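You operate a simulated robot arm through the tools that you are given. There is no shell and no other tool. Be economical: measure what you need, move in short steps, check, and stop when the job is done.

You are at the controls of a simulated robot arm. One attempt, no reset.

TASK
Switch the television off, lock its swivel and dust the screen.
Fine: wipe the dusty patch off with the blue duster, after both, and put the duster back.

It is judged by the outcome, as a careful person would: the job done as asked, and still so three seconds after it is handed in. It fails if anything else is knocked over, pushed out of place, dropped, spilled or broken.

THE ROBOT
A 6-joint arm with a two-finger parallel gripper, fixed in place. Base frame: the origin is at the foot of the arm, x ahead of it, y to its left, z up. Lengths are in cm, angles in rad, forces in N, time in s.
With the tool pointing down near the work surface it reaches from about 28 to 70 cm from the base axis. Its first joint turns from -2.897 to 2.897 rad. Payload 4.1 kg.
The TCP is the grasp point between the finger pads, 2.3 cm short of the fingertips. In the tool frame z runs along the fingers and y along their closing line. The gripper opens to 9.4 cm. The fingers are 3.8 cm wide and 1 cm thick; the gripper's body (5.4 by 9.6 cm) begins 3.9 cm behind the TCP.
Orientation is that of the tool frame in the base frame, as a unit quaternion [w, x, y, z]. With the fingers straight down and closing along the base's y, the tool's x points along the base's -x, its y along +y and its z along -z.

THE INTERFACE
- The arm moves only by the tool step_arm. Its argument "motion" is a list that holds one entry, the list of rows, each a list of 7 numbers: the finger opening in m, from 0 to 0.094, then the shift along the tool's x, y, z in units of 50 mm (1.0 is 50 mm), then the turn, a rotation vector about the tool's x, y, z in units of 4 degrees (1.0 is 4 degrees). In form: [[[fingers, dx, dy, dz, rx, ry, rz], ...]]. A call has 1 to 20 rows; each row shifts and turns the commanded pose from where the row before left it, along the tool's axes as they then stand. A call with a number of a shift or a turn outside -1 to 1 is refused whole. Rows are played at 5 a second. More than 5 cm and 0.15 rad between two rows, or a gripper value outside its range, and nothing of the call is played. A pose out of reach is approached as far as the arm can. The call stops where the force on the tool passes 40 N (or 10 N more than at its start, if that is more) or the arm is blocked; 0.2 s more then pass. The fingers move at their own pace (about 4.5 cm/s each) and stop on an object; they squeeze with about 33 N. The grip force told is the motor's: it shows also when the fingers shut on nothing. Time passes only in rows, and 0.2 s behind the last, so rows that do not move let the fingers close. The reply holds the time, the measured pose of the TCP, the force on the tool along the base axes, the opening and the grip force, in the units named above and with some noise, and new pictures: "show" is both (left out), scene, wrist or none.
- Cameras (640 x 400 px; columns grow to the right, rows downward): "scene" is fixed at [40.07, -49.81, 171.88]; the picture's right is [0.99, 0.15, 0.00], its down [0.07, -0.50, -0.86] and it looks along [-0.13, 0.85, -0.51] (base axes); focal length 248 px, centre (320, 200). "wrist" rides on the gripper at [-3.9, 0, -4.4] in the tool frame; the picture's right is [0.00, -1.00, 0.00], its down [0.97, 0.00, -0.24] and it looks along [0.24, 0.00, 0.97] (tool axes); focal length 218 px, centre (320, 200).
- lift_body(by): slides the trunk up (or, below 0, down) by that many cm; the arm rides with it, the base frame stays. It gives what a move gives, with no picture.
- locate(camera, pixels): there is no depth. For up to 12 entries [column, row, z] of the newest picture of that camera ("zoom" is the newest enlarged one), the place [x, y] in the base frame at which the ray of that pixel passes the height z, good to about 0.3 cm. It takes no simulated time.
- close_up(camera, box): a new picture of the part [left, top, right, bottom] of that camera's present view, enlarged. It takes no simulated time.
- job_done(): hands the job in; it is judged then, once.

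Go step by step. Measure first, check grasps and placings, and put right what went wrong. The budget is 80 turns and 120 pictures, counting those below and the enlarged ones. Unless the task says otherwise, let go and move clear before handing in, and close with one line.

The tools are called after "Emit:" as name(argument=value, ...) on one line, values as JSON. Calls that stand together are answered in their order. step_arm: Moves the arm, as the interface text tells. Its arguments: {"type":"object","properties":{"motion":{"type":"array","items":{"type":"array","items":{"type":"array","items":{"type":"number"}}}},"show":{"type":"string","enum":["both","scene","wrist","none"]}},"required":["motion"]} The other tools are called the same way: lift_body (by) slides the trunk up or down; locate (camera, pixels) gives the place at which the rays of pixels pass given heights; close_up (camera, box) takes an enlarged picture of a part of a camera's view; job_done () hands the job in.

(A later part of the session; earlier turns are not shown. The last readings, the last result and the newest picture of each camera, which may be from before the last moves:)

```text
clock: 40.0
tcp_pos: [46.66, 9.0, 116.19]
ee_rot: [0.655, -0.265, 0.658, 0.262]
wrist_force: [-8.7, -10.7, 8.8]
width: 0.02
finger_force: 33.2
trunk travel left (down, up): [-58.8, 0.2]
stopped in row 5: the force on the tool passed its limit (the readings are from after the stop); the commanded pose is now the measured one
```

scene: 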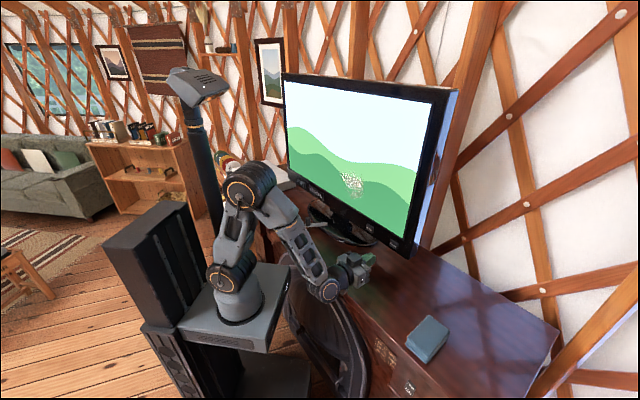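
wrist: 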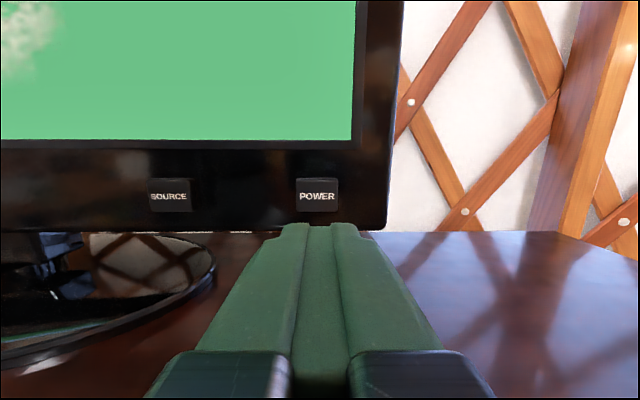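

The wrist joint touched the desk's front edge at this height. POWER is aligned (wrist 317,196). I'll lift off and approach with the tool pitched down about 32° so the wrist stays clear.

Emit:
step_arm(motion=[[[0, -0.4, 0, -0.1, 0, 0, 0], [0, -0.7, 0, 0, 0, 0, 0], [0, -0.5, 0, 0, 0, 0, 0], [0, 0, 0, 0, 0, 1, 0], [0, 0, 0, 0, 0, 1, 0], [0, 0, 0, 0, 0, 1, 0], [0, 0, 0, 0, 0, 1, 0], [0, 0, 0, 0, 0, 1, 0], [0, 0, 0, 0, 0, 1, 0], [0, 0, 0, 0, 0, 1, 0], [0, 0, 0, 0, 0, 1, 0], [0, 0, 0, 0, 0, 0, 0]]])

```text
clock: 42.6
tcp_pos: [46.56, 8.9, 124.19]
ee_rot: [0.447, -0.328, 0.813, 0.179]
wrist_force: [-0.5, -0.5, -0.3]
width: 0.0
finger_force: 32.8
trunk travel left (down, up): [-58.8, 0.2]
```

scene: 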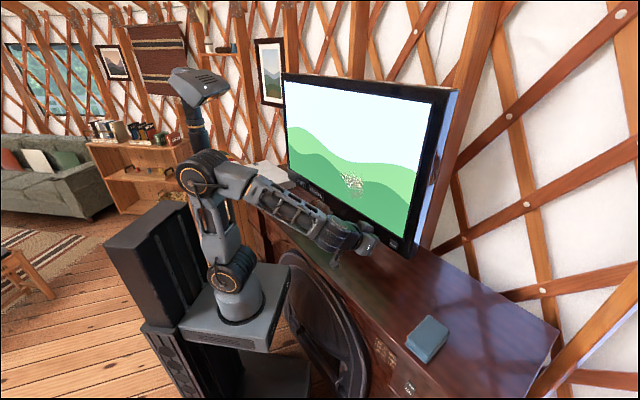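
wrist: 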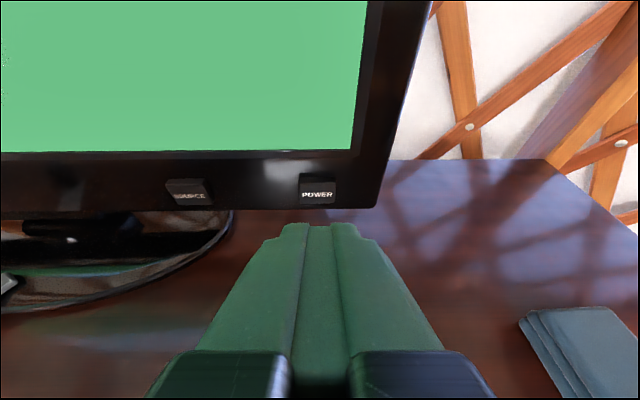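

Aligned laterally. I'll move to about 3 cm short of POWER at the right height.

Emit:
step_arm(motion=[[[0, 0.189, 0.01, 0.476, 0, 0, 0], [0, 0.189, 0.01, 0.476, 0, 0, 0], [0, 0.189, 0, 0.476, 0, 0, 0], [0, 0.189, 0, 0.476, 0, 0, 0], [0, 0, 0, 0, 0, 0, 0]]])

```text
clock: 43.8
tcp_pos: [50.79, 13.11, 115.83]
ee_rot: [0.448, -0.327, 0.813, 0.179]
wrist_force: [0.1, -0.1, -1.6]
width: 0.0
finger_force: 32.8
trunk travel left (down, up): [-58.8, 0.2]
```

scene: 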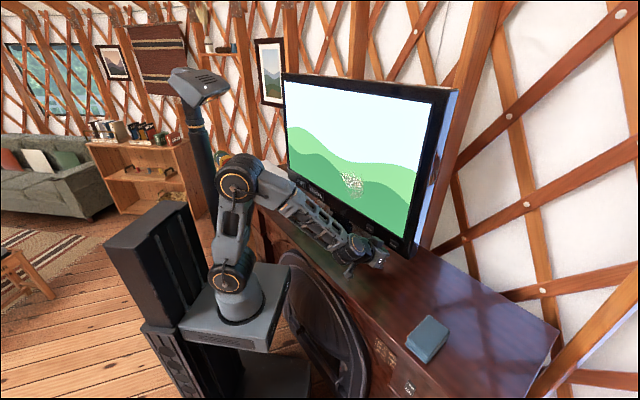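
wrist: 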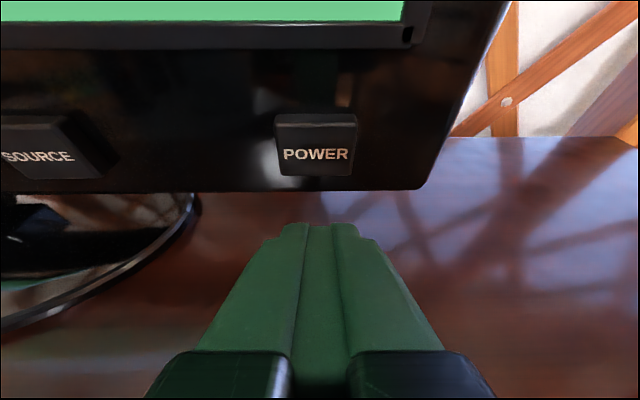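

The button sits at (316,150), as predicted. Pressing forward horizontally in small increments.

Emit:
step_arm(motion=[[[0, -0.107, 0.01, 0.169, 0, 0, 0], [0, -0.107, 0.01, 0.169, 0, 0, 0], [0, -0.075, 0, 0.118, 0, 0, 0], [0, -0.032, 0, 0.051, 0, 0, 0], [0, -0.021, 0, 0.034, 0, 0, 0], [0, -0.021, 0, 0.034, 0, 0, 0], [0, 0, 0, 0, 0, 0, 0]]])

```text
clock: 45.4
tcp_pos: [53.13, 15.46, 115.87]
ee_rot: [0.447, -0.328, 0.813, 0.179]
wrist_force: [-1.8, -2.6, -0.6]
width: 0.02
finger_force: 32.9
trunk travel left (down, up): [-58.8, 0.2]
```

scene: 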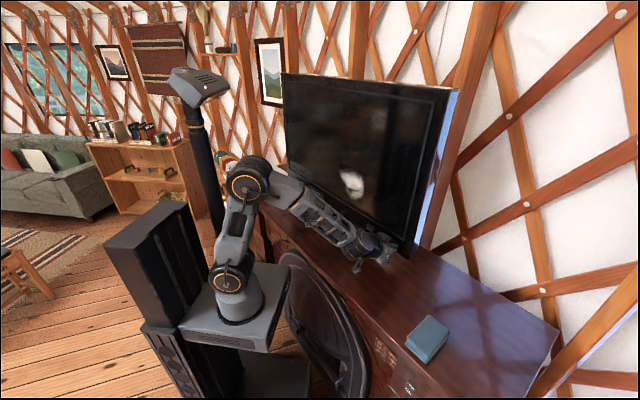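
wrist: 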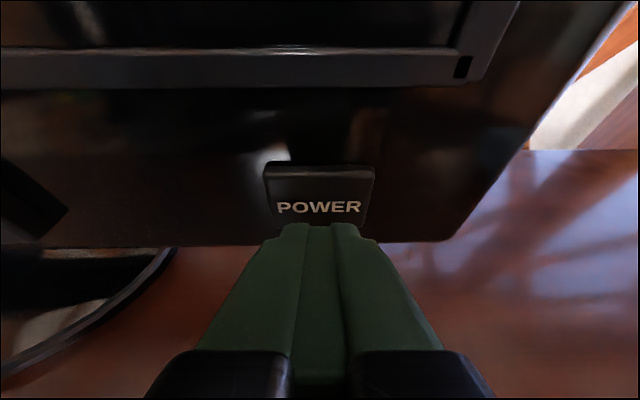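

The screen went dark with a light press. Retreating straight back, then up, and pitching the tool down again.

Emit:
step_arm(motion=[[[0, 0.32, 0, -0.5, 0, 0, 0], [0, 0.32, 0, -0.5, 0, 0, 0], [0, -0.6, 0, -0.4, 0, 0, 0], [0, -0.6, 0, -0.4, 0, 0, 0], [0, 0, 0, 0, 0, 1, 0], [0, 0, 0, 0, 0, 1, 0], [0, 0, 0, 0, 0, 1, 0], [0, 0, 0, 0, 0, 1, 0], [0, 0, 0, 0, 0, 1, 0], [0, 0, 0, 0, 0, 1, 0], [0, 0, 0, 0, 0, 1, 0], [0, 0, 0, 0, 0, 1, 0], [0, 0, 0, 0, 0, 1, 0], [0, 0, 0, 0, 0, 1, 0], [0, 0, 0, 0, 0, 1, 0], [0, 0, 0, 0, 0, 1, 0], [0, 0, 0, 0, 0, 1, 0], [0, 0, 0, 0, 0, 1, 0], [0, 0, 0, 0, 0, 0.4, 0], [0, 0, 0, 0, 0, 0, 0]]])

```text
clock: 49.6
tcp_pos: [48.83, 11.3, 123.0]
ee_rot: [0.001, -0.374, 0.927, -0.001]
wrist_force: [0.5, 0.3, -0.3]
width: 0.0
finger_force: 32.9
trunk travel left (down, up): [-58.8, 0.2]
```

scene: 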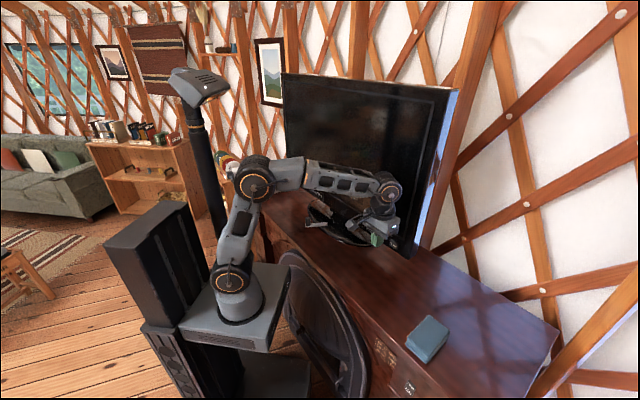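
wrist: 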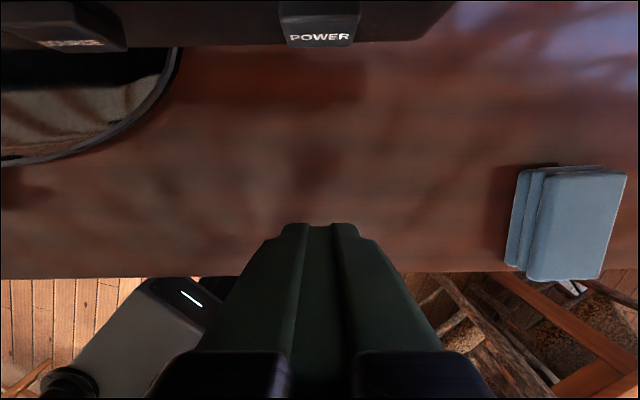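

TV off. The duster is visible at wrist (570,225); I'll move over it with open fingers to measure.

Emit:
step_arm(motion=[[[0.094, 0.153, -0.767, -0.167, 0, 0, 0], [0.094, 0.153, -0.767, -0.167, 0, 0, 0], [0.094, 0.153, -0.767, -0.167, 0, 0, 0], [0.094, 0.153, -0.767, -0.167, 0, 0, 0], [0.094, 0.153, -0.767, -0.167, 0, 0, 0], [0.094, 0.153, -0.767, -0.167, 0, 0, 0], [0.094, 0, 0, 0, 0, 0, 0]]])

```text
clock: 51.2
tcp_pos: [61.44, -8.44, 128.17]
ee_rot: [0.001, -0.374, 0.927, 0.0]
wrist_force: [-0.7, -0.5, 0.7]
width: 9.39
finger_force: 0.1
trunk travel left (down, up): [-58.8, 0.2]
```

scene: 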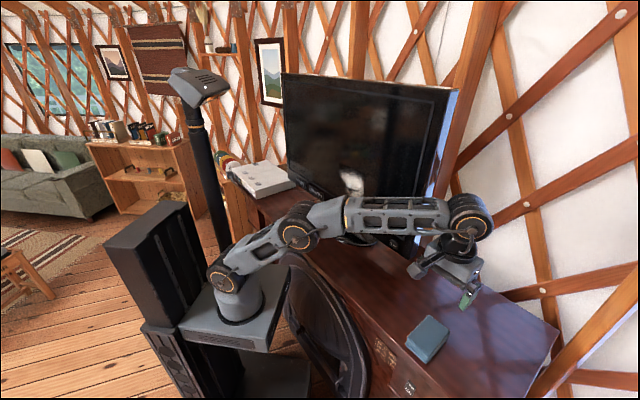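
wrist: 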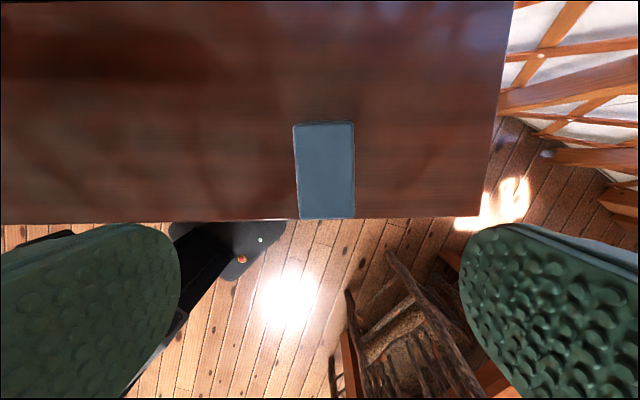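

Emit:
close_up(camera="wrist", box=[260, 100, 400, 240])

Emit:
locate(camera="wrist", pixels=[[293, 124, 109], [353, 121, 109], [355, 218, 109], [299, 219, 109], [325, 170, 109], [325, 170, 110], [325, 170, 108]])

Emit:
locate(camera="scene", pixels=[[429, 315.5, 108], [450, 330.5, 108], [428, 357.5, 108], [406.7, 338.7, 108], [429, 315.5, 110], [450, 330.5, 110], [428, 357.5, 110], [406.7, 338.7, 110]])

```text
2.86 times, centred on (330, 170) of wrist
```

zoom: 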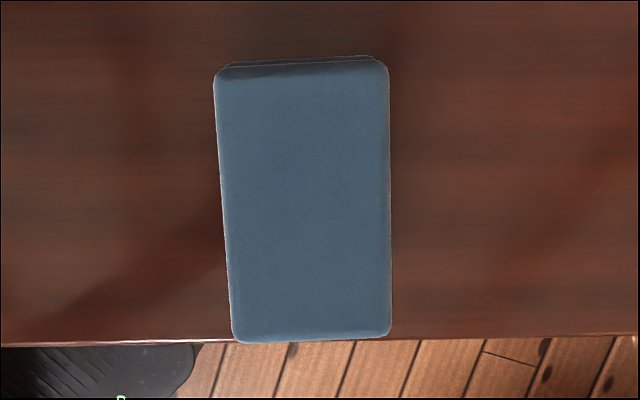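

```text
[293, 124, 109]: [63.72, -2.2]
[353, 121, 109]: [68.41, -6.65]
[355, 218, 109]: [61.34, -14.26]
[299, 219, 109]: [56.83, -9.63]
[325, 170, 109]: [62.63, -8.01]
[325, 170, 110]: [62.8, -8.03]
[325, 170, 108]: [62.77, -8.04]
```

```text
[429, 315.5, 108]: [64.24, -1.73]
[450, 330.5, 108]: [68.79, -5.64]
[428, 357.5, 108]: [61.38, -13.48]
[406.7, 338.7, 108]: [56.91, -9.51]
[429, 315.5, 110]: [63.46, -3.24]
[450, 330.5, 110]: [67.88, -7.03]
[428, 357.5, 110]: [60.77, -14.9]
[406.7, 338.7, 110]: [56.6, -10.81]
```

The duster top is at z≈109, centre (62.6,-8.2), about 10.3 × 6.4 cm, turned 3°. I'll align and descend to just above it.

Emit:
step_arm(motion=[[[0.094, -0.2, -0.126, 0, 0, 0, -0.75], [0.094, 0, 0, 0.8, 0, 0, 0], [0.094, 0, 0, 0.8, 0, 0, 0], [0.094, 0, 0, 0.8, 0, 0, 0], [0.094, 0, 0, 0.6, 0, 0, 0], [0.094, 0, 0, 0, 0, 0, 0]]])

```text
clock: 52.6
tcp_pos: [62.66, -8.19, 113.01]
ee_rot: [0.001, -0.398, 0.917, 0.0]
wrist_force: [-0.2, 0.4, -0.1]
width: 9.38
finger_force: 0.0
trunk travel left (down, up): [-58.8, 0.2]
```

scene: 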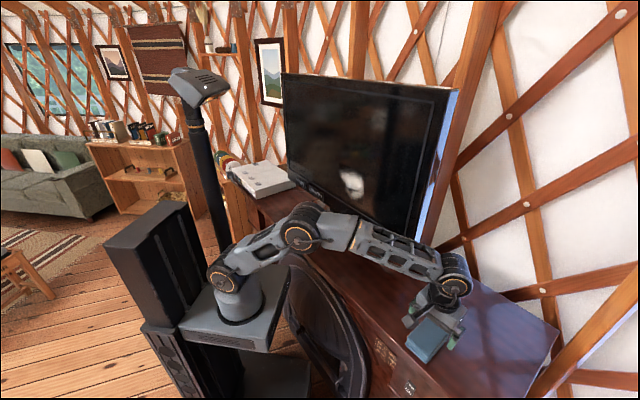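
wrist: 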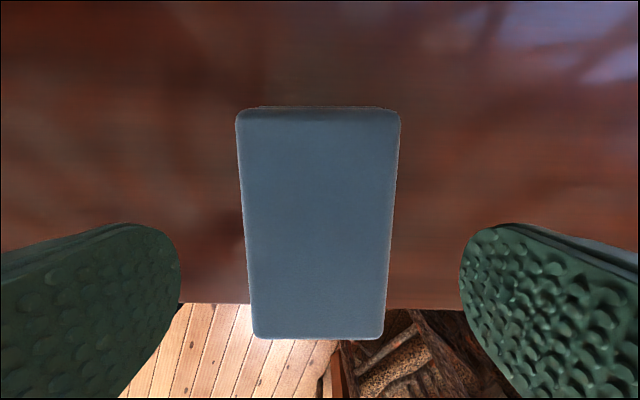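

Well centred. Descending to TCP z≈108.7 and closing.

Emit:
step_arm(motion=[[[0.094, 0, 0, 0.46, 0, 0, 0], [0.094, 0, 0, 0.4, 0, 0, 0], [0.05, 0, 0, 0, 0, 0, 0], [0.05, 0, 0, 0, 0, 0, 0], [0.05, 0, 0, 0, 0, 0, 0], [0.05, 0, 0, 0, 0, 0, 0], [0.05, 0, 0, 0, 0, 0, 0]]])

```text
clock: 54.2
tcp_pos: [62.68, -8.07, 108.71]
ee_rot: [0.002, -0.398, 0.918, 0.0]
wrist_force: [-1.0, 0.6, -0.5]
width: 6.43
finger_force: 33.1
trunk travel left (down, up): [-58.8, 0.2]
```

scene: 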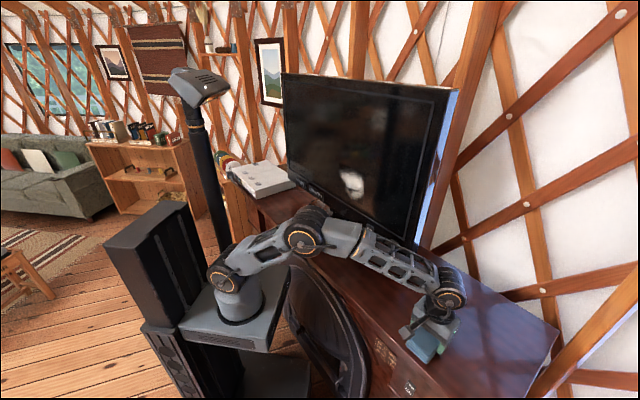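
wrist: 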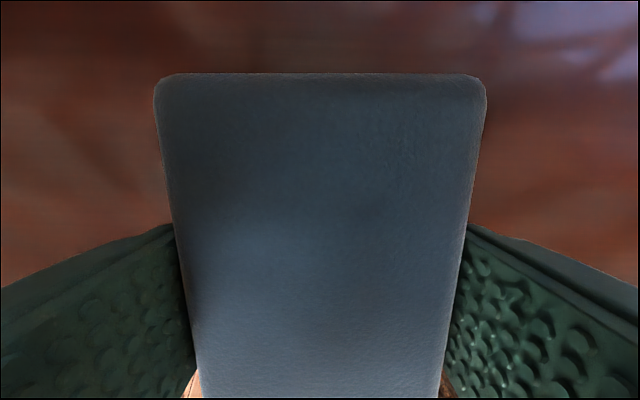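

Gripped at 6.43 cm width. Lifting, and measuring the dust patch in the scene.

Emit:
step_arm(motion=[[[0.05, 0, 0, -0.4, 0, 0, 0], [0.05, 0, 0, -0.8, 0, 0, 0], [0.05, 0, 0, -1, 0, 0, 0], [0.05, 0, 0, -1, 0, 0, 0], [0.05, 0, 0, -1, 0, 0, 0], [0.05, 0, 0, 0, 0, 0, 0]]])

Emit:
close_up(camera="scene", box=[310, 150, 390, 220])

Emit:
locate(camera="scene", pixels=[[350, 183, 120], [350, 183, 122], [350, 183, 124], [350, 183, 126], [350, 183, 128], [350, 183, 130], [342, 168, 128], [342, 168, 130], [342, 168, 132], [357, 197, 120], [357, 197, 122], [357, 197, 124]])

```text
clock: 55.6
tcp_pos: [62.35, -8.16, 129.77]
ee_rot: [0.0, -0.398, 0.917, -0.001]
wrist_force: [-0.5, -0.6, 0.1]
width: 5.01
finger_force: 0.1
trunk travel left (down, up): [-58.8, 0.2]
```

scene: 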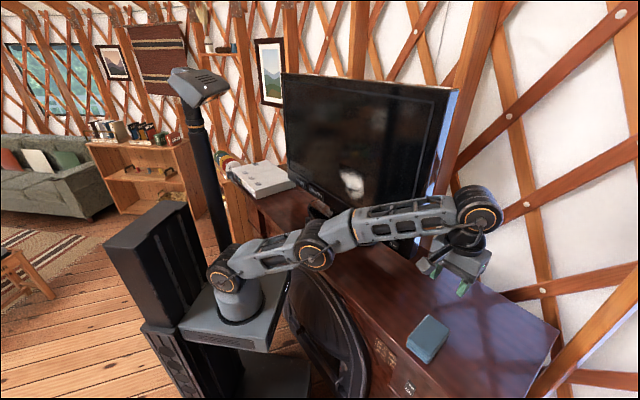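
wrist: 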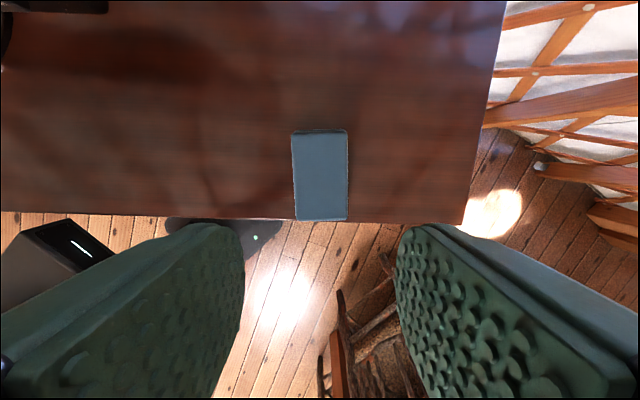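

```text
5.71 times, centred on (350, 185) of scene
```

zoom: 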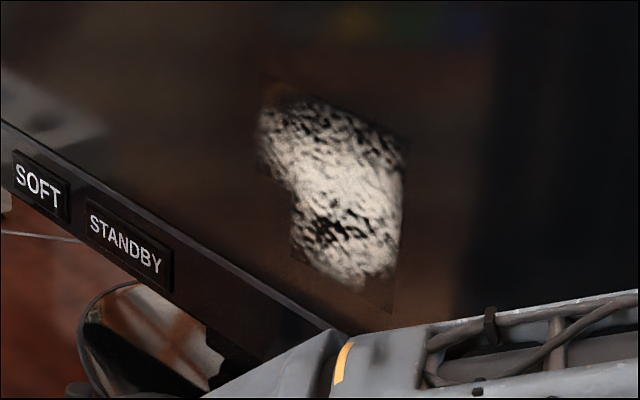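

```text
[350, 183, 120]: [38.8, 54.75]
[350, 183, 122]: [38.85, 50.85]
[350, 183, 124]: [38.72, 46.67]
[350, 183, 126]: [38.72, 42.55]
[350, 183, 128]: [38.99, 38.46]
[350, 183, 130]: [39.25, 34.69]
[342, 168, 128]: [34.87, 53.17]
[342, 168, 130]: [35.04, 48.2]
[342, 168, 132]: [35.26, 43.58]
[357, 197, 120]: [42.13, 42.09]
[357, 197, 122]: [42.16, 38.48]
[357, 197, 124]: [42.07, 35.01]
```

The duster slipped out (fingers at 5.01, duster still on the desk at wrist 320,175). Also, the AERIAL panel now reads STANDBY. I'll inspect both more closely.

Emit:
close_up(camera="scene", box=[395, 305, 461, 371])

Emit:
close_up(camera="wrist", box=[270, 110, 370, 240])

Emit:
locate(camera="wrist", pixels=[[292, 131, 109], [347, 130, 109], [347, 219, 109], [296, 220, 109], [320, 175, 109]])

Emit:
close_up(camera="scene", box=[275, 70, 465, 260])

```text
6.06 times, centred on (428, 338) of scene
```

zoom: 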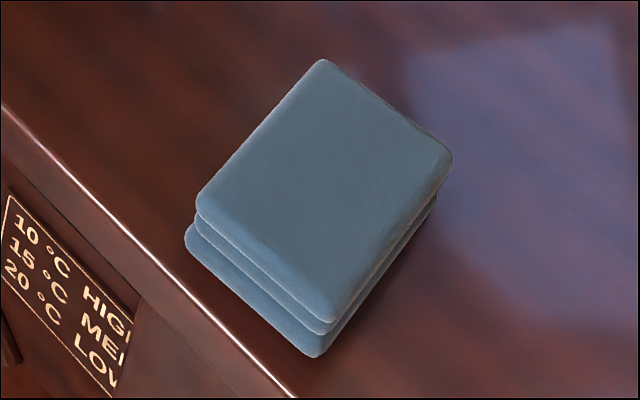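

```text
3.08 times, centred on (320, 175) of wrist
```

zoom: 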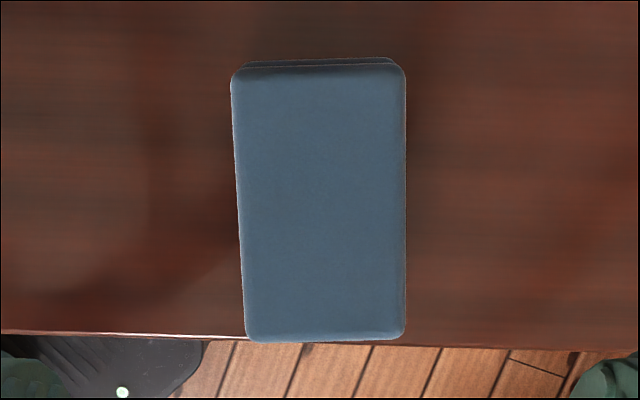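

```text
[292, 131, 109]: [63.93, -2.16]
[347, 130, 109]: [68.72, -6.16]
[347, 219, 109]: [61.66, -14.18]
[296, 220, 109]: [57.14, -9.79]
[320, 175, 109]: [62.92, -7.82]
```

```text
2.11 times, centred on (370, 165) of scene
```

zoom: 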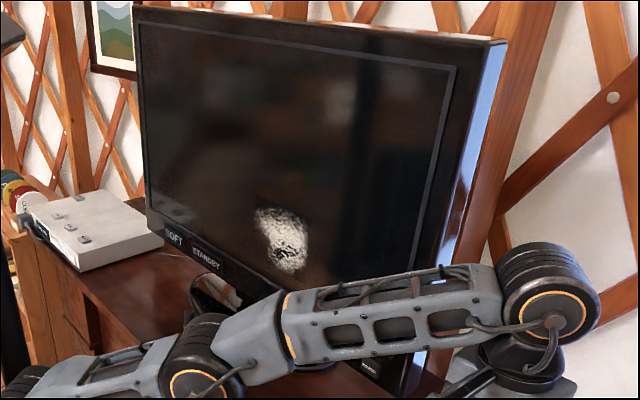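

The duster is unmoved, a 4 cm stack. I'll regrasp deeper (TCP z≈107.9), closing fully, and lift slowly.

Emit:
step_arm(motion=[[[0.094, 0, 0, 0.6, 0, 0, 0], [0.094, 0, 0, 0.8, 0, 0, 0], [0.094, 0, 0, 0.8, 0, 0, 0], [0.094, 0, 0, 0.8, 0, 0, 0], [0.094, 0, 0, 0.5, 0, 0, 0], [0.094, 0, 0, 0.5, 0, 0, 0], [0.094, 0, 0, 0.37, 0, 0, 0], [0.094, 0, 0, 0, 0, 0, 0], [0.0, 0, 0, 0, 0, 0, 0], [0.0, 0, 0, 0, 0, 0, 0], [0.0, 0, 0, 0, 0, 0, 0], [0.0, 0, 0, 0, 0, 0, 0], [0.0, 0, 0, 0, 0, 0, 0]]], show="none")

Emit:
step_arm(motion=[[[0, 0, 0, -0.05, 0, 0, 0], [0, 0, 0, -0.1, 0, 0, 0], [0, 0, 0, -0.1, 0, 0, 0], [0, 0, 0, -0.1, 0, 0, 0], [0, 0, 0, -0.1, 0, 0, 0], [0, 0, 0, 0, 0, 0, 0]]])

```text
clock: 58.4
tcp_pos: [62.72, -8.28, 107.9]
ee_rot: [0.0, -0.398, 0.917, -0.001]
wrist_force: [0.5, -0.1, 0.2]
width: 6.47
finger_force: 33.4
trunk travel left (down, up): [-58.8, 0.2]
```

```text
clock: 59.8
tcp_pos: [62.73, -8.22, 110.32]
ee_rot: [0.002, -0.397, 0.918, -0.001]
wrist_force: [1.2, 0.2, -0.1]
width: 6.44
finger_force: 32.9
trunk travel left (down, up): [-58.8, 0.2]
```

scene: 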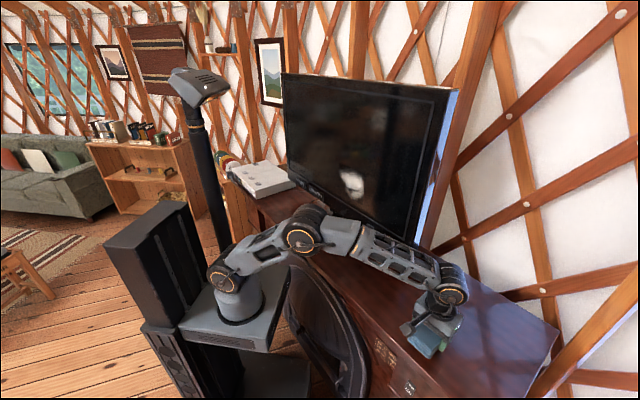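
wrist: 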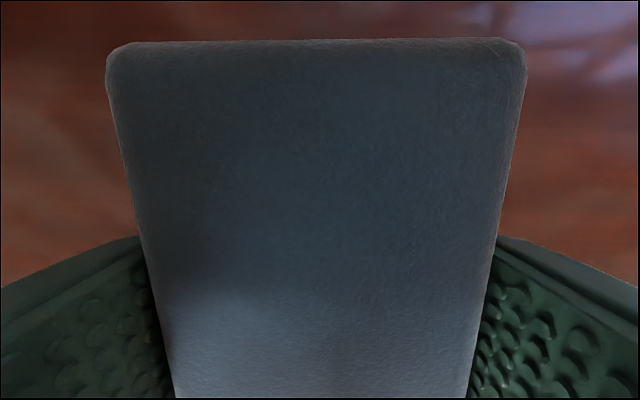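

The duster is held (wider in the wrist view, up 2.4 cm). Continuing up slowly, then carrying it across parallel to the TV.

Emit:
step_arm(motion=[[[0, 0, 0, -0.2, 0, 0, 0], [0, 0, 0, -0.35, 0, 0, 0], [0, 0, 0, -0.5, 0, 0, 0], [0, 0, 0, -0.5, 0, 0, 0], [0, 0, 0, -0.5, 0, 0, 0], [0, 0, 0, -0.5, 0, 0, 0], [0, 0, 0, -0.5, 0, 0, 0], [0, 0, 0, -0.5, 0, 0, 0], [0, 0, 0, -0.5, 0, 0, 0], [0, 0, 0, -0.25, 0, 0, 0], [0, 0, 0, 0, 0, 0, 0.75], [0, 0, 0, 0, 0, 0, 0]]], show="wrist")

```text
clock: 62.4
tcp_pos: [62.29, -8.11, 130.13]
ee_rot: [0.001, -0.374, 0.928, 0.0]
wrist_force: [-0.5, 0.0, 0.3]
width: 6.41
finger_force: 33.2
out of reach, approached as far as the arm can: row 9, 10
trunk travel left (down, up): [-58.8, 0.2]
```

wrist: 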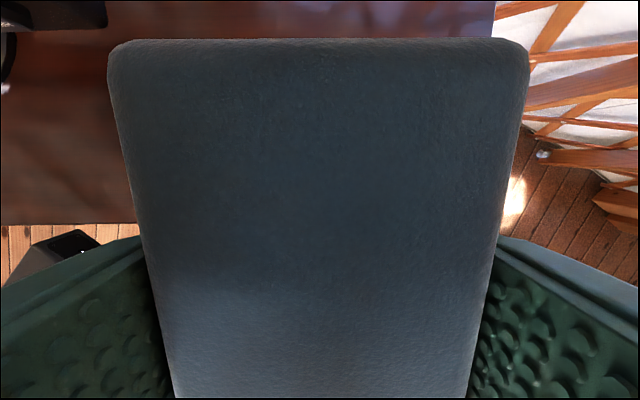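

Still held. Carrying it to in front of the patch at a safe standoff.

Emit:
step_arm(motion=[[[0, -0.046, 0.3, 0, 0, 0, 0], [0, -0.046, 0.584, 0, 0, 0, 0], [0, -0.046, 0.584, 0, 0, 0, 0], [0, -0.046, 0.584, 0, 0, 0, 0], [0, -0.046, 0.584, 0, 0, 0, 0], [0, -0.046, 0.584, 0, 0, 0, 0], [0, -0.046, 0.584, 0, 0, 0, 0], [0, -0.046, 0.584, 0, 0, 0, 0], [0, -0.046, 0.584, 0, 0, 0, 0], [0, -0.046, 0.584, 0, 0, 0, 0], [0, -0.046, 0.584, 0, 0, 0, 0], [0, -0.046, 0.584, 0, 0, 0, 0], [0, -0.046, 0.584, 0, 0, 0, 0], [0, -0.046, 0.584, 0, 0, 0, 0], [0, -0.046, 0.584, 0, 0, 0, 0], [0, -0.046, 0.584, 0, 0, 0, 0], [0, 0, 0.28, 0, 0, 0, 0], [0, 0, 0, 0, 0, 0, 0]]])

```text
clock: 66.2
tcp_pos: [32.66, 28.14, 130.17]
ee_rot: [0.001, -0.374, 0.928, -0.001]
wrist_force: [-0.1, 0.0, -0.2]
width: 6.42
finger_force: 33.0
trunk travel left (down, up): [-58.8, 0.2]
```

scene: 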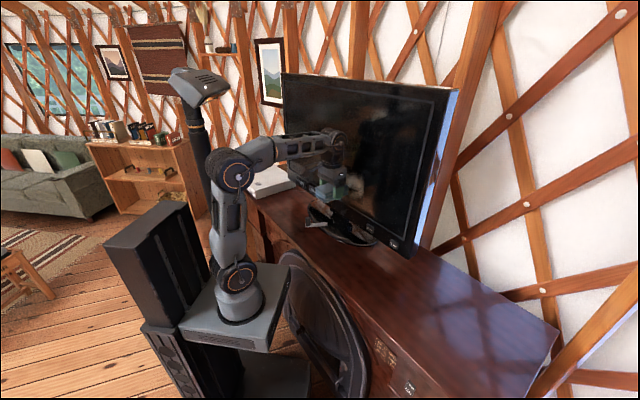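
wrist: 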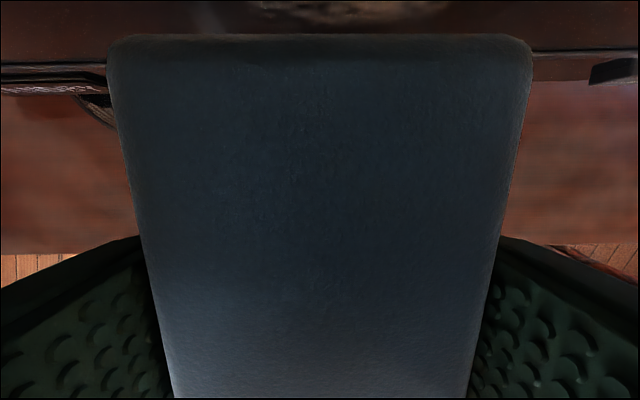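

Carried safely and aligned parallel with the screen. Now pitching the tool so the duster's underside faces the screen.

Emit:
step_arm(motion=[[[0, 0, 0, 0, 0, -1, 0], [0, 0, 0, 0, 0, -1, 0], [0, 0, 0, 0, 0, -1, 0], [0, 0, 0, 0, 0, -1, 0], [0, 0, 0, 0, 0, -1, 0], [0, 0, 0, 0, 0, -1, 0], [0, 0, 0, 0, 0, -1, 0], [0, 0, 0, 0, 0, -1, 0], [0, 0, 0, 0, 0, -1, 0], [0, 0, 0, 0, 0, -1, 0], [0, 0, 0, 0, 0, -1, 0], [0, 0, 0, 0, 0, -1, 0], [0, 0, 0, 0, 0, -1, 0], [0, 0, 0, 0, 0, -1, 0], [0, 0, 0, 0, 0, -1, 0], [0, 0, 0, 0, 0, 0, 0]]])

```text
clock: 69.6
tcp_pos: [32.67, 28.08, 130.11]
ee_rot: [0.465, -0.324, 0.802, 0.187]
wrist_force: [-0.4, -0.4, -0.9]
width: 6.41
finger_force: 33.0
trunk travel left (down, up): [-58.8, 0.2]
```

scene: 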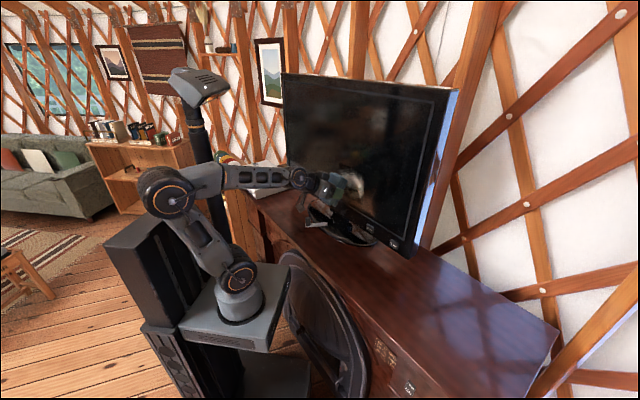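
wrist: 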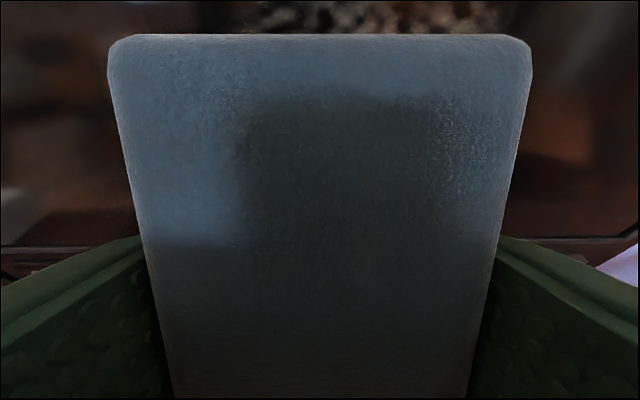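

Emit:
step_arm(motion=[[[0, 0, 0, 0, 0, -1, 0], [0, 0, 0, 0, 0, -1, 0], [0, 0, 0, 0, 0, -1, 0], [0, 0, 0, 0, 0, -1, 0], [0, 0, 0, 0, 0, -1, 0], [0, 0, 0, 0, 0, -1, 0], [0, 0, 0, 0, 0, -1, 0], [0, 0, 0, 0, 0, -0.5, 0], [0, 0, 0, 0, 0, 0, 0]]])

```text
clock: 71.6
tcp_pos: [33.37, 27.16, 129.85]
ee_rot: [0.567, -0.282, 0.749, 0.195]
wrist_force: [0.4, -0.4, -0.8]
width: 6.41
finger_force: 33.1
out of reach, approached as far as the arm can: row 3, 4, 5, 6, 7
trunk travel left (down, up): [-58.8, 0.2]
```

scene: 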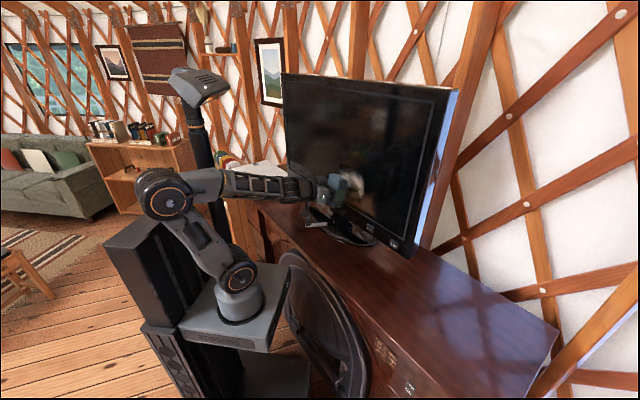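
wrist: 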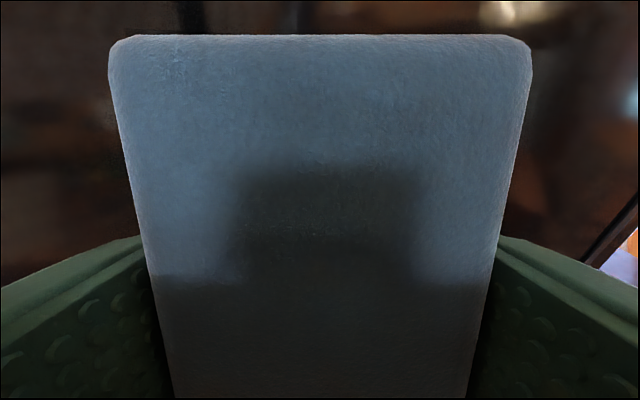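

Folded too close for full level; now 16° below horizontal and yawed a few degrees. I'll move 4 cm toward the screen (still clear of it), where there's more room, then read the pose.

Emit:
step_arm(motion=[[[0, -0.075, 0.019, 0.255, 0, 0, 0], [0, -0.075, 0.019, 0.255, 0, 0, 0], [0, -0.075, 0.019, 0.255, 0, 0, 0], [0, 0, 0, 0, 0, 0, 0]]], show="wrist")

```text
clock: 72.6
tcp_pos: [36.15, 29.93, 129.91]
ee_rot: [0.567, -0.282, 0.749, 0.194]
wrist_force: [-0.2, 0.2, -0.7]
width: 6.42
finger_force: 32.6
trunk travel left (down, up): [-58.8, 0.2]
```

wrist: 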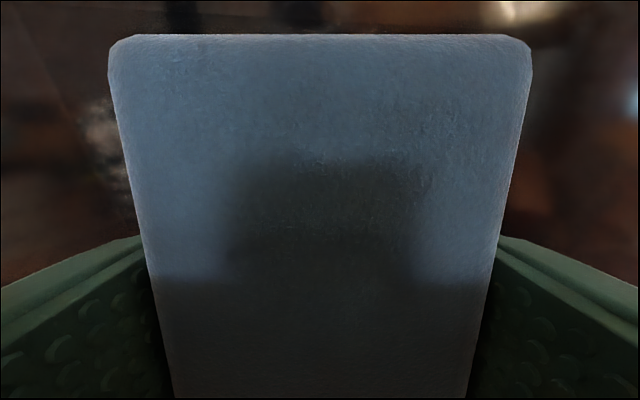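

The commanded pose follows the measured one; the correction needed is about (-4.3°, -16.4°, +1°). Applying it.

Emit:
step_arm(motion=[[[0, 0, 0, 0, -0.215, -0.82, 0.05], [0, 0, 0, 0, -0.215, -0.82, 0.05], [0, 0, 0, 0, -0.215, -0.82, 0.05], [0, 0, 0, 0, -0.215, -0.82, 0.05], [0, 0, 0, 0, -0.215, -0.82, 0.05], [0, 0, 0, 0, 0, 0, 0]]])

```text
clock: 74.0
tcp_pos: [33.69, 31.91, 130.63]
ee_rot: [0.656, -0.264, 0.656, 0.262]
wrist_force: [-0.6, 0.3, -1.4]
width: 6.41
finger_force: 33.2
out of reach, approached as far as the arm can: row 3, 4, 5
trunk travel left (down, up): [-58.8, 0.2]
```

scene: 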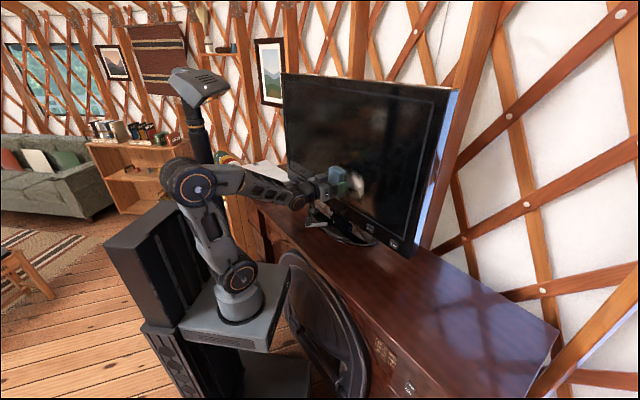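
wrist: 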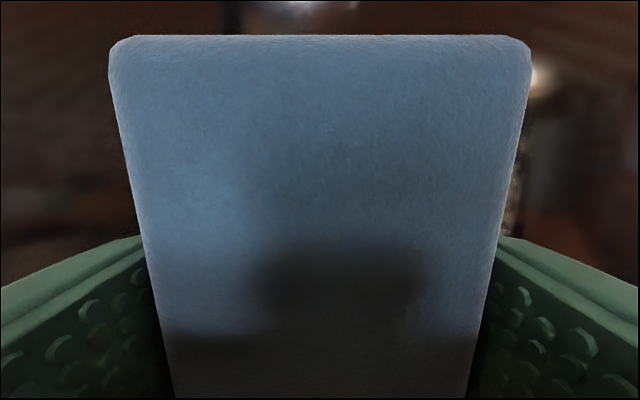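

Orientation is now level and square to the screen (TCP d≈46.4, about 3.6 cm from contact). I'll go to the left side of the patch and make gentle contact.

Emit:
step_arm(motion=[[[0, 0.1, 0.1, 0.2, 0, 0, 0], [0, 0.1, 0.1, 0.2, 0, 0, 0], [0, 0, 0.1, 0.16, 0, 0, 0], [0, 0, 0, 0.06, 0, 0, 0], [0, 0, 0, 0.06, 0, 0, 0], [0, 0, 0, 0, 0, 0, 0]]])

```text
clock: 75.2
tcp_pos: [34.6, 34.78, 129.67]
ee_rot: [0.656, -0.265, 0.655, 0.266]
wrist_force: [-17.8, -32.2, 1.6]
width: 6.44
finger_force: 33.4
trunk travel left (down, up): [-58.8, 0.2]
stopped in row 5: the force on the tool passed its limit (the readings are from after the stop); the commanded pose is now the measured one
```

scene: 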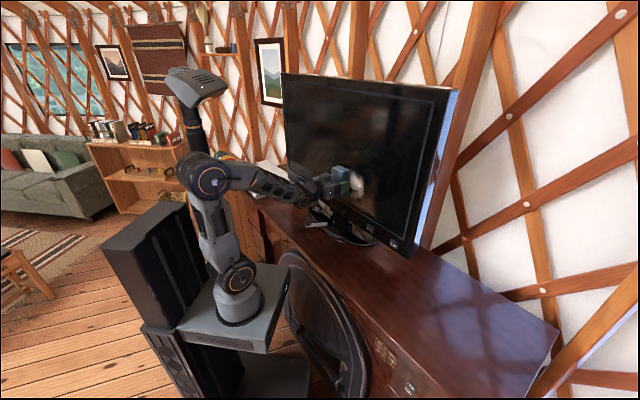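
wrist: 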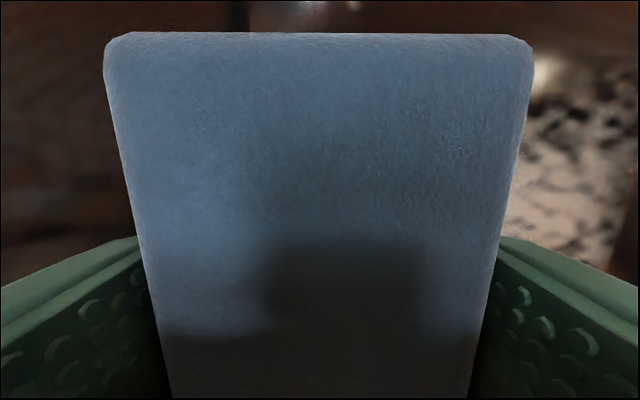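

Contact at d≈49 with ~37 N; I'll ease off ~0.25 cm and stroke right, watching force and reach.

Emit:
step_arm(motion=[[[0, 0, 0, -0.05, 0, 0, 0], [0, 0, 0, 0, 0, 0, 0], [0, 0, -0.12, 0, 0, 0, 0], [0, 0, -0.12, 0, 0, 0, 0], [0, 0, -0.12, 0, 0, 0, 0], [0, 0, -0.12, 0, 0, 0, 0], [0, 0, 0, 0, 0, 0, 0]]])

```text
clock: 76.8
tcp_pos: [34.74, 34.49, 129.49]
ee_rot: [0.655, -0.267, 0.656, 0.264]
wrist_force: [-21.2, -8.3, 0.9]
width: 6.45
finger_force: 32.5
out of reach, approached as far as the arm can: row 4, 5, 6
trunk travel left (down, up): [-58.8, 0.2]
```

scene: 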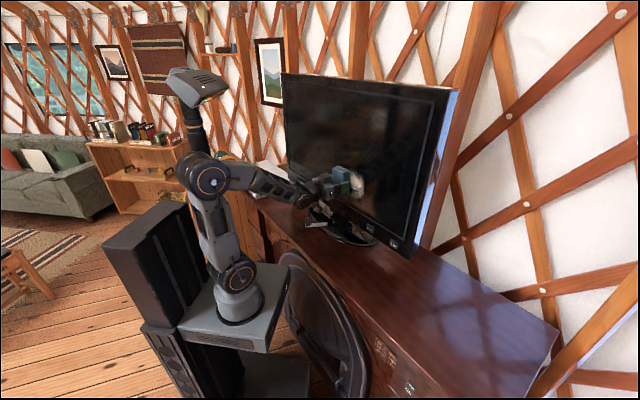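
wrist: 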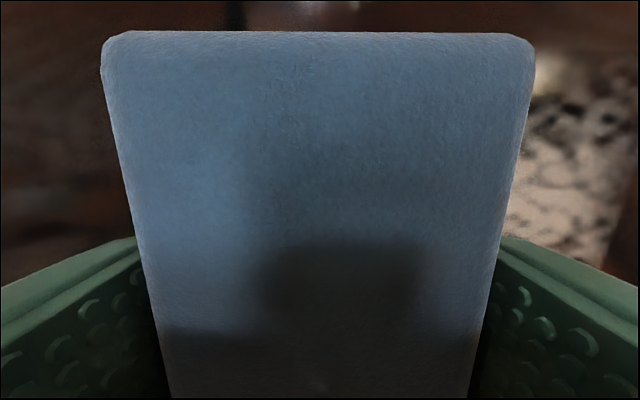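

The screen stroke is blocked by the wrist singularity: tool and forearm are nearly in line at this trunk height. I'll back off, pitch down again, and lower the trunk in stages so the forearm points up and the wrist keeps a good bend.

Emit:
step_arm(motion=[[[0, 0, 0, -0.3, 0, 0, 0], [0, 0, 0, -0.6, 0, 0, 0], [0, 0, 0, -0.2, 0, 0, 0], [0, 0, 0, 0, 0, 1, 0], [0, 0, 0, 0, 0, 1, 0], [0, 0, 0, 0, 0, 1, 0], [0, 0, 0, 0, 0, 1, 0], [0, 0, 0, 0, 0, 1, 0], [0, 0, 0, 0, 0, 1, 0], [0, 0, 0, 0, 0, 1, 0], [0, 0, 0, 0, 0, 1, 0], [0, 0, 0, 0, 0, 1, 0], [0, 0, 0, 0, 0, 1, 0], [0, 0, 0, 0, 0, 0, 0]]])

```text
clock: 79.8
tcp_pos: [31.56, 30.6, 129.42]
ee_rot: [0.448, -0.321, 0.818, 0.167]
wrist_force: [-0.4, -0.3, -0.1]
width: 6.41
finger_force: 33.1
out of reach, approached as far as the arm can: row 9, 11
trunk travel left (down, up): [-58.8, 0.2]
```

scene: 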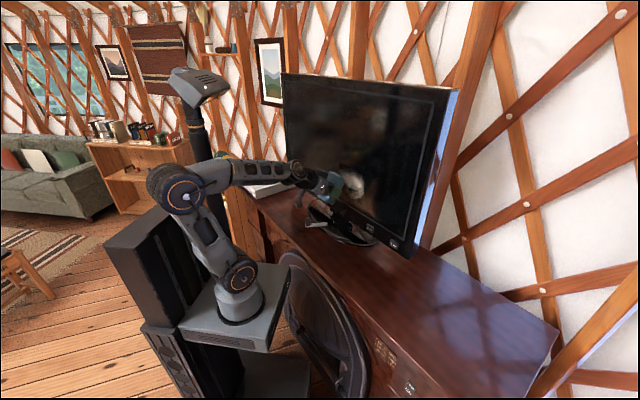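
wrist: 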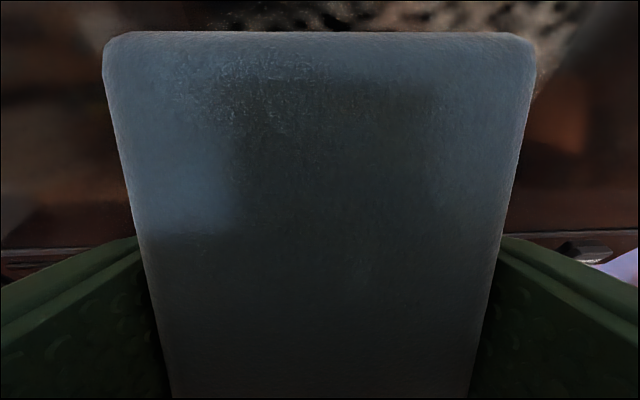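

Now at 33° down with the duster held and clear. Raising 12 cm, then lowering the trunk 12 cm.

Emit:
step_arm(motion=[[[0, -0.5, 0, -0.327, 0, 0, 0], [0, -0.5, 0, -0.327, 0, 0, 0], [0, -0.5, 0, -0.327, 0, 0, 0], [0, -0.52, 0, -0.327, 0, 0, 0], [0, 0, 0, 0, 0, 0, 0]]], show="none")

Emit:
lift_body(by=-12)

```text
clock: 81.0
tcp_pos: [31.61, 30.62, 141.64]
ee_rot: [0.448, -0.321, 0.818, 0.167]
wrist_force: [-0.2, -0.1, 0.2]
width: 6.43
finger_force: 33.4
trunk travel left (down, up): [-58.8, 0.2]
```

```text
clock: 82.5
tcp_pos: [31.7, 30.63, 129.46]
ee_rot: [0.447, -0.322, 0.818, 0.167]
wrist_force: [0.4, -0.5, -0.9]
width: 6.43
finger_force: 32.8
trunk travel left (down, up): [-46.8, 12.2]
```

Emit:
step_arm(motion=[[[0, -0.5, 0, -0.327, 0, 0, 0], [0, -0.5, 0, -0.327, 0, 0, 0], [0, -0.5, 0, -0.327, 0, 0, 0], [0, -0.52, 0, -0.327, 0, 0, 0], [0, 0, 0, 0, 0, 0, 0]]], show="scene")

Emit:
lift_body(by=-12)

```text
clock: 83.7
tcp_pos: [31.45, 30.73, 141.55]
ee_rot: [0.447, -0.321, 0.818, 0.167]
wrist_force: [-0.1, 1.0, -0.5]
width: 6.41
finger_force: 33.3
trunk travel left (down, up): [-46.8, 12.2]
```

scene: 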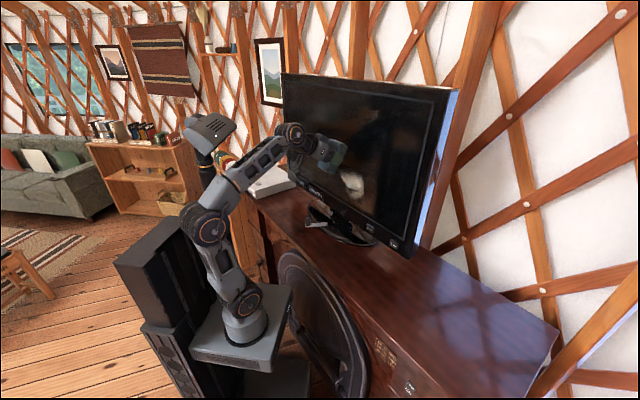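

```text
clock: 85.2
tcp_pos: [31.55, 30.69, 129.61]
ee_rot: [0.447, -0.321, 0.818, 0.167]
wrist_force: [-0.6, -0.1, -0.4]
width: 6.42
finger_force: 33.3
trunk travel left (down, up): [-34.8, 24.2]
```

The forearm now points upward. Rotating to level and square to the screen.

Emit:
step_arm(motion=[[[0, 0, 0, 0, -0.049, -0.918, 0.009], [0, 0, 0, 0, -0.049, -0.918, 0.009], [0, 0, 0, 0, -0.049, -0.918, 0.009], [0, 0, 0, 0, -0.049, -0.918, 0.009], [0, 0, 0, 0, -0.049, -0.918, 0.009], [0, 0, 0, 0, -0.049, -0.918, 0.009], [0, 0, 0, 0, -0.049, -0.918, 0.009], [0, 0, 0, 0, -0.049, -0.918, 0.009], [0, 0, 0, 0, -0.049, -0.918, 0.009], [0, 0, 0, 0, 0, 0, 0]]])

```text
clock: 87.4
tcp_pos: [31.6, 30.85, 129.64]
ee_rot: [0.656, -0.265, 0.654, 0.266]
wrist_force: [0.0, -0.3, -0.4]
width: 6.43
finger_force: 33.1
trunk travel left (down, up): [-34.8, 24.2]
```

scene: 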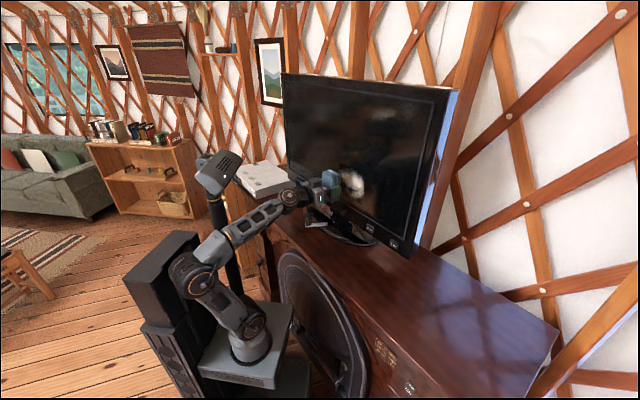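
wrist: 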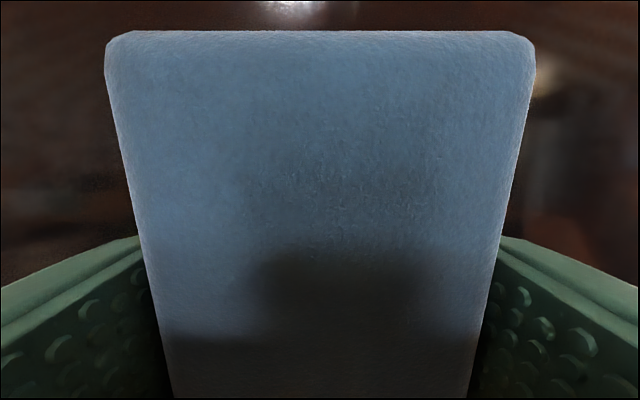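

Level with no reach problem. Moving to the patch's left side, making light contact, and stroking right.

Emit:
step_arm(motion=[[[0, 0, 0.3, 0.3, 0, 0, 0], [0, 0, 0.27, 0.3, 0, 0, 0], [0, 0, 0, 0.25, 0, 0, 0], [0, 0, 0, 0.05, 0, 0, 0], [0, 0, 0, 0.03, 0, 0, 0], [0, 0, 0, 0, 0, 0, 0]]], show="none")

```text
clock: 88.8
tcp_pos: [32.92, 36.12, 129.53]
ee_rot: [0.655, -0.265, 0.656, 0.265]
wrist_force: [0.4, -0.2, -0.1]
width: 6.38
finger_force: 32.8
trunk travel left (down, up): [-34.8, 24.2]
```

Emit:
step_arm(motion=[[[0, 0, 0, 0.03, 0, 0, 0], [0, 0, 0, 0.02, 0, 0, 0], [0, 0, 0, 0, 0, 0, 0]]], show="none")

```text
clock: 89.6
tcp_pos: [33.13, 36.2, 129.63]
ee_rot: [0.656, -0.265, 0.655, 0.266]
wrist_force: [-4.6, -4.6, -3.0]
width: 6.42
finger_force: 33.0
trunk travel left (down, up): [-34.8, 24.2]
```

Light contact at ~6.5 N. Stroking right across the patch.

Emit:
step_arm(motion=[[[0, 0, -0.15, 0.01, 0, 0, 0], [0, 0, -0.2, 0, 0, 0, 0], [0, 0, -0.2, 0, 0, 0, 0], [0, 0, -0.2, 0, 0, 0, 0], [0, 0, -0.2, 0, 0, 0, 0], [0, 0, -0.2, 0, 0, 0, 0], [0, 0, -0.2, 0, 0, 0, 0], [0, 0, -0.2, 0, 0, 0, 0], [0, 0, -0.2, 0, 0, 0, 0], [0, 0, -0.2, 0, 0, 0, 0], [0, 0, -0.2, 0, 0, 0, 0], [0, 0, 0, 0, 0, 0, 0]]])

```text
clock: 92.2
tcp_pos: [40.57, 28.54, 129.62]
ee_rot: [0.655, -0.266, 0.655, 0.266]
wrist_force: [0.3, 0.3, -1.0]
width: 6.42
finger_force: 33.0
trunk travel left (down, up): [-34.8, 24.2]
```

scene: 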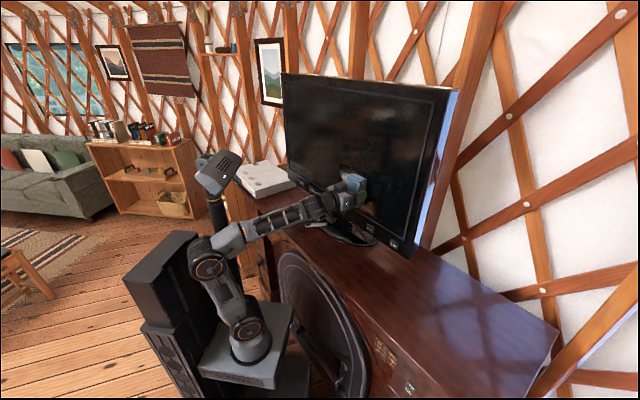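
wrist: 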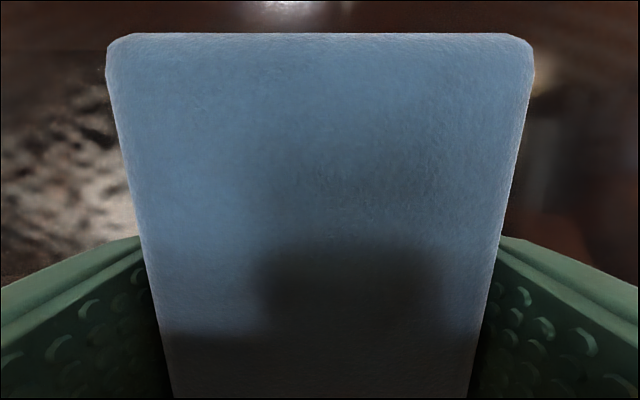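

Contact faded by the right end (0.3 N) and dust remains at the left of the wrist view. Pressing in again and stroking back left.

Emit:
step_arm(motion=[[[0, 0, 0, 0.03, 0, 0, 0], [0, 0, 0, 0.03, 0, 0, 0], [0, 0, 0, 0, 0, 0, 0]]], show="none")

Emit:
close_up(camera="scene", box=[310, 150, 390, 220])

```text
clock: 93.0
tcp_pos: [40.73, 28.53, 129.73]
ee_rot: [0.657, -0.265, 0.654, 0.266]
wrist_force: [-9.7, -8.3, -5.9]
width: 6.4
finger_force: 32.8
trunk travel left (down, up): [-34.8, 24.2]
```

```text
5.71 times, centred on (350, 185) of scene
```

zoom: 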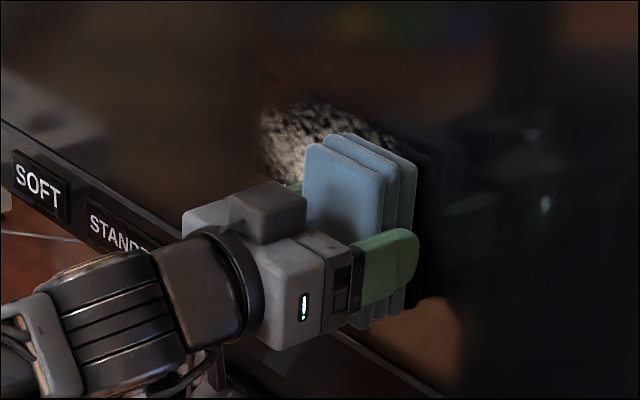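

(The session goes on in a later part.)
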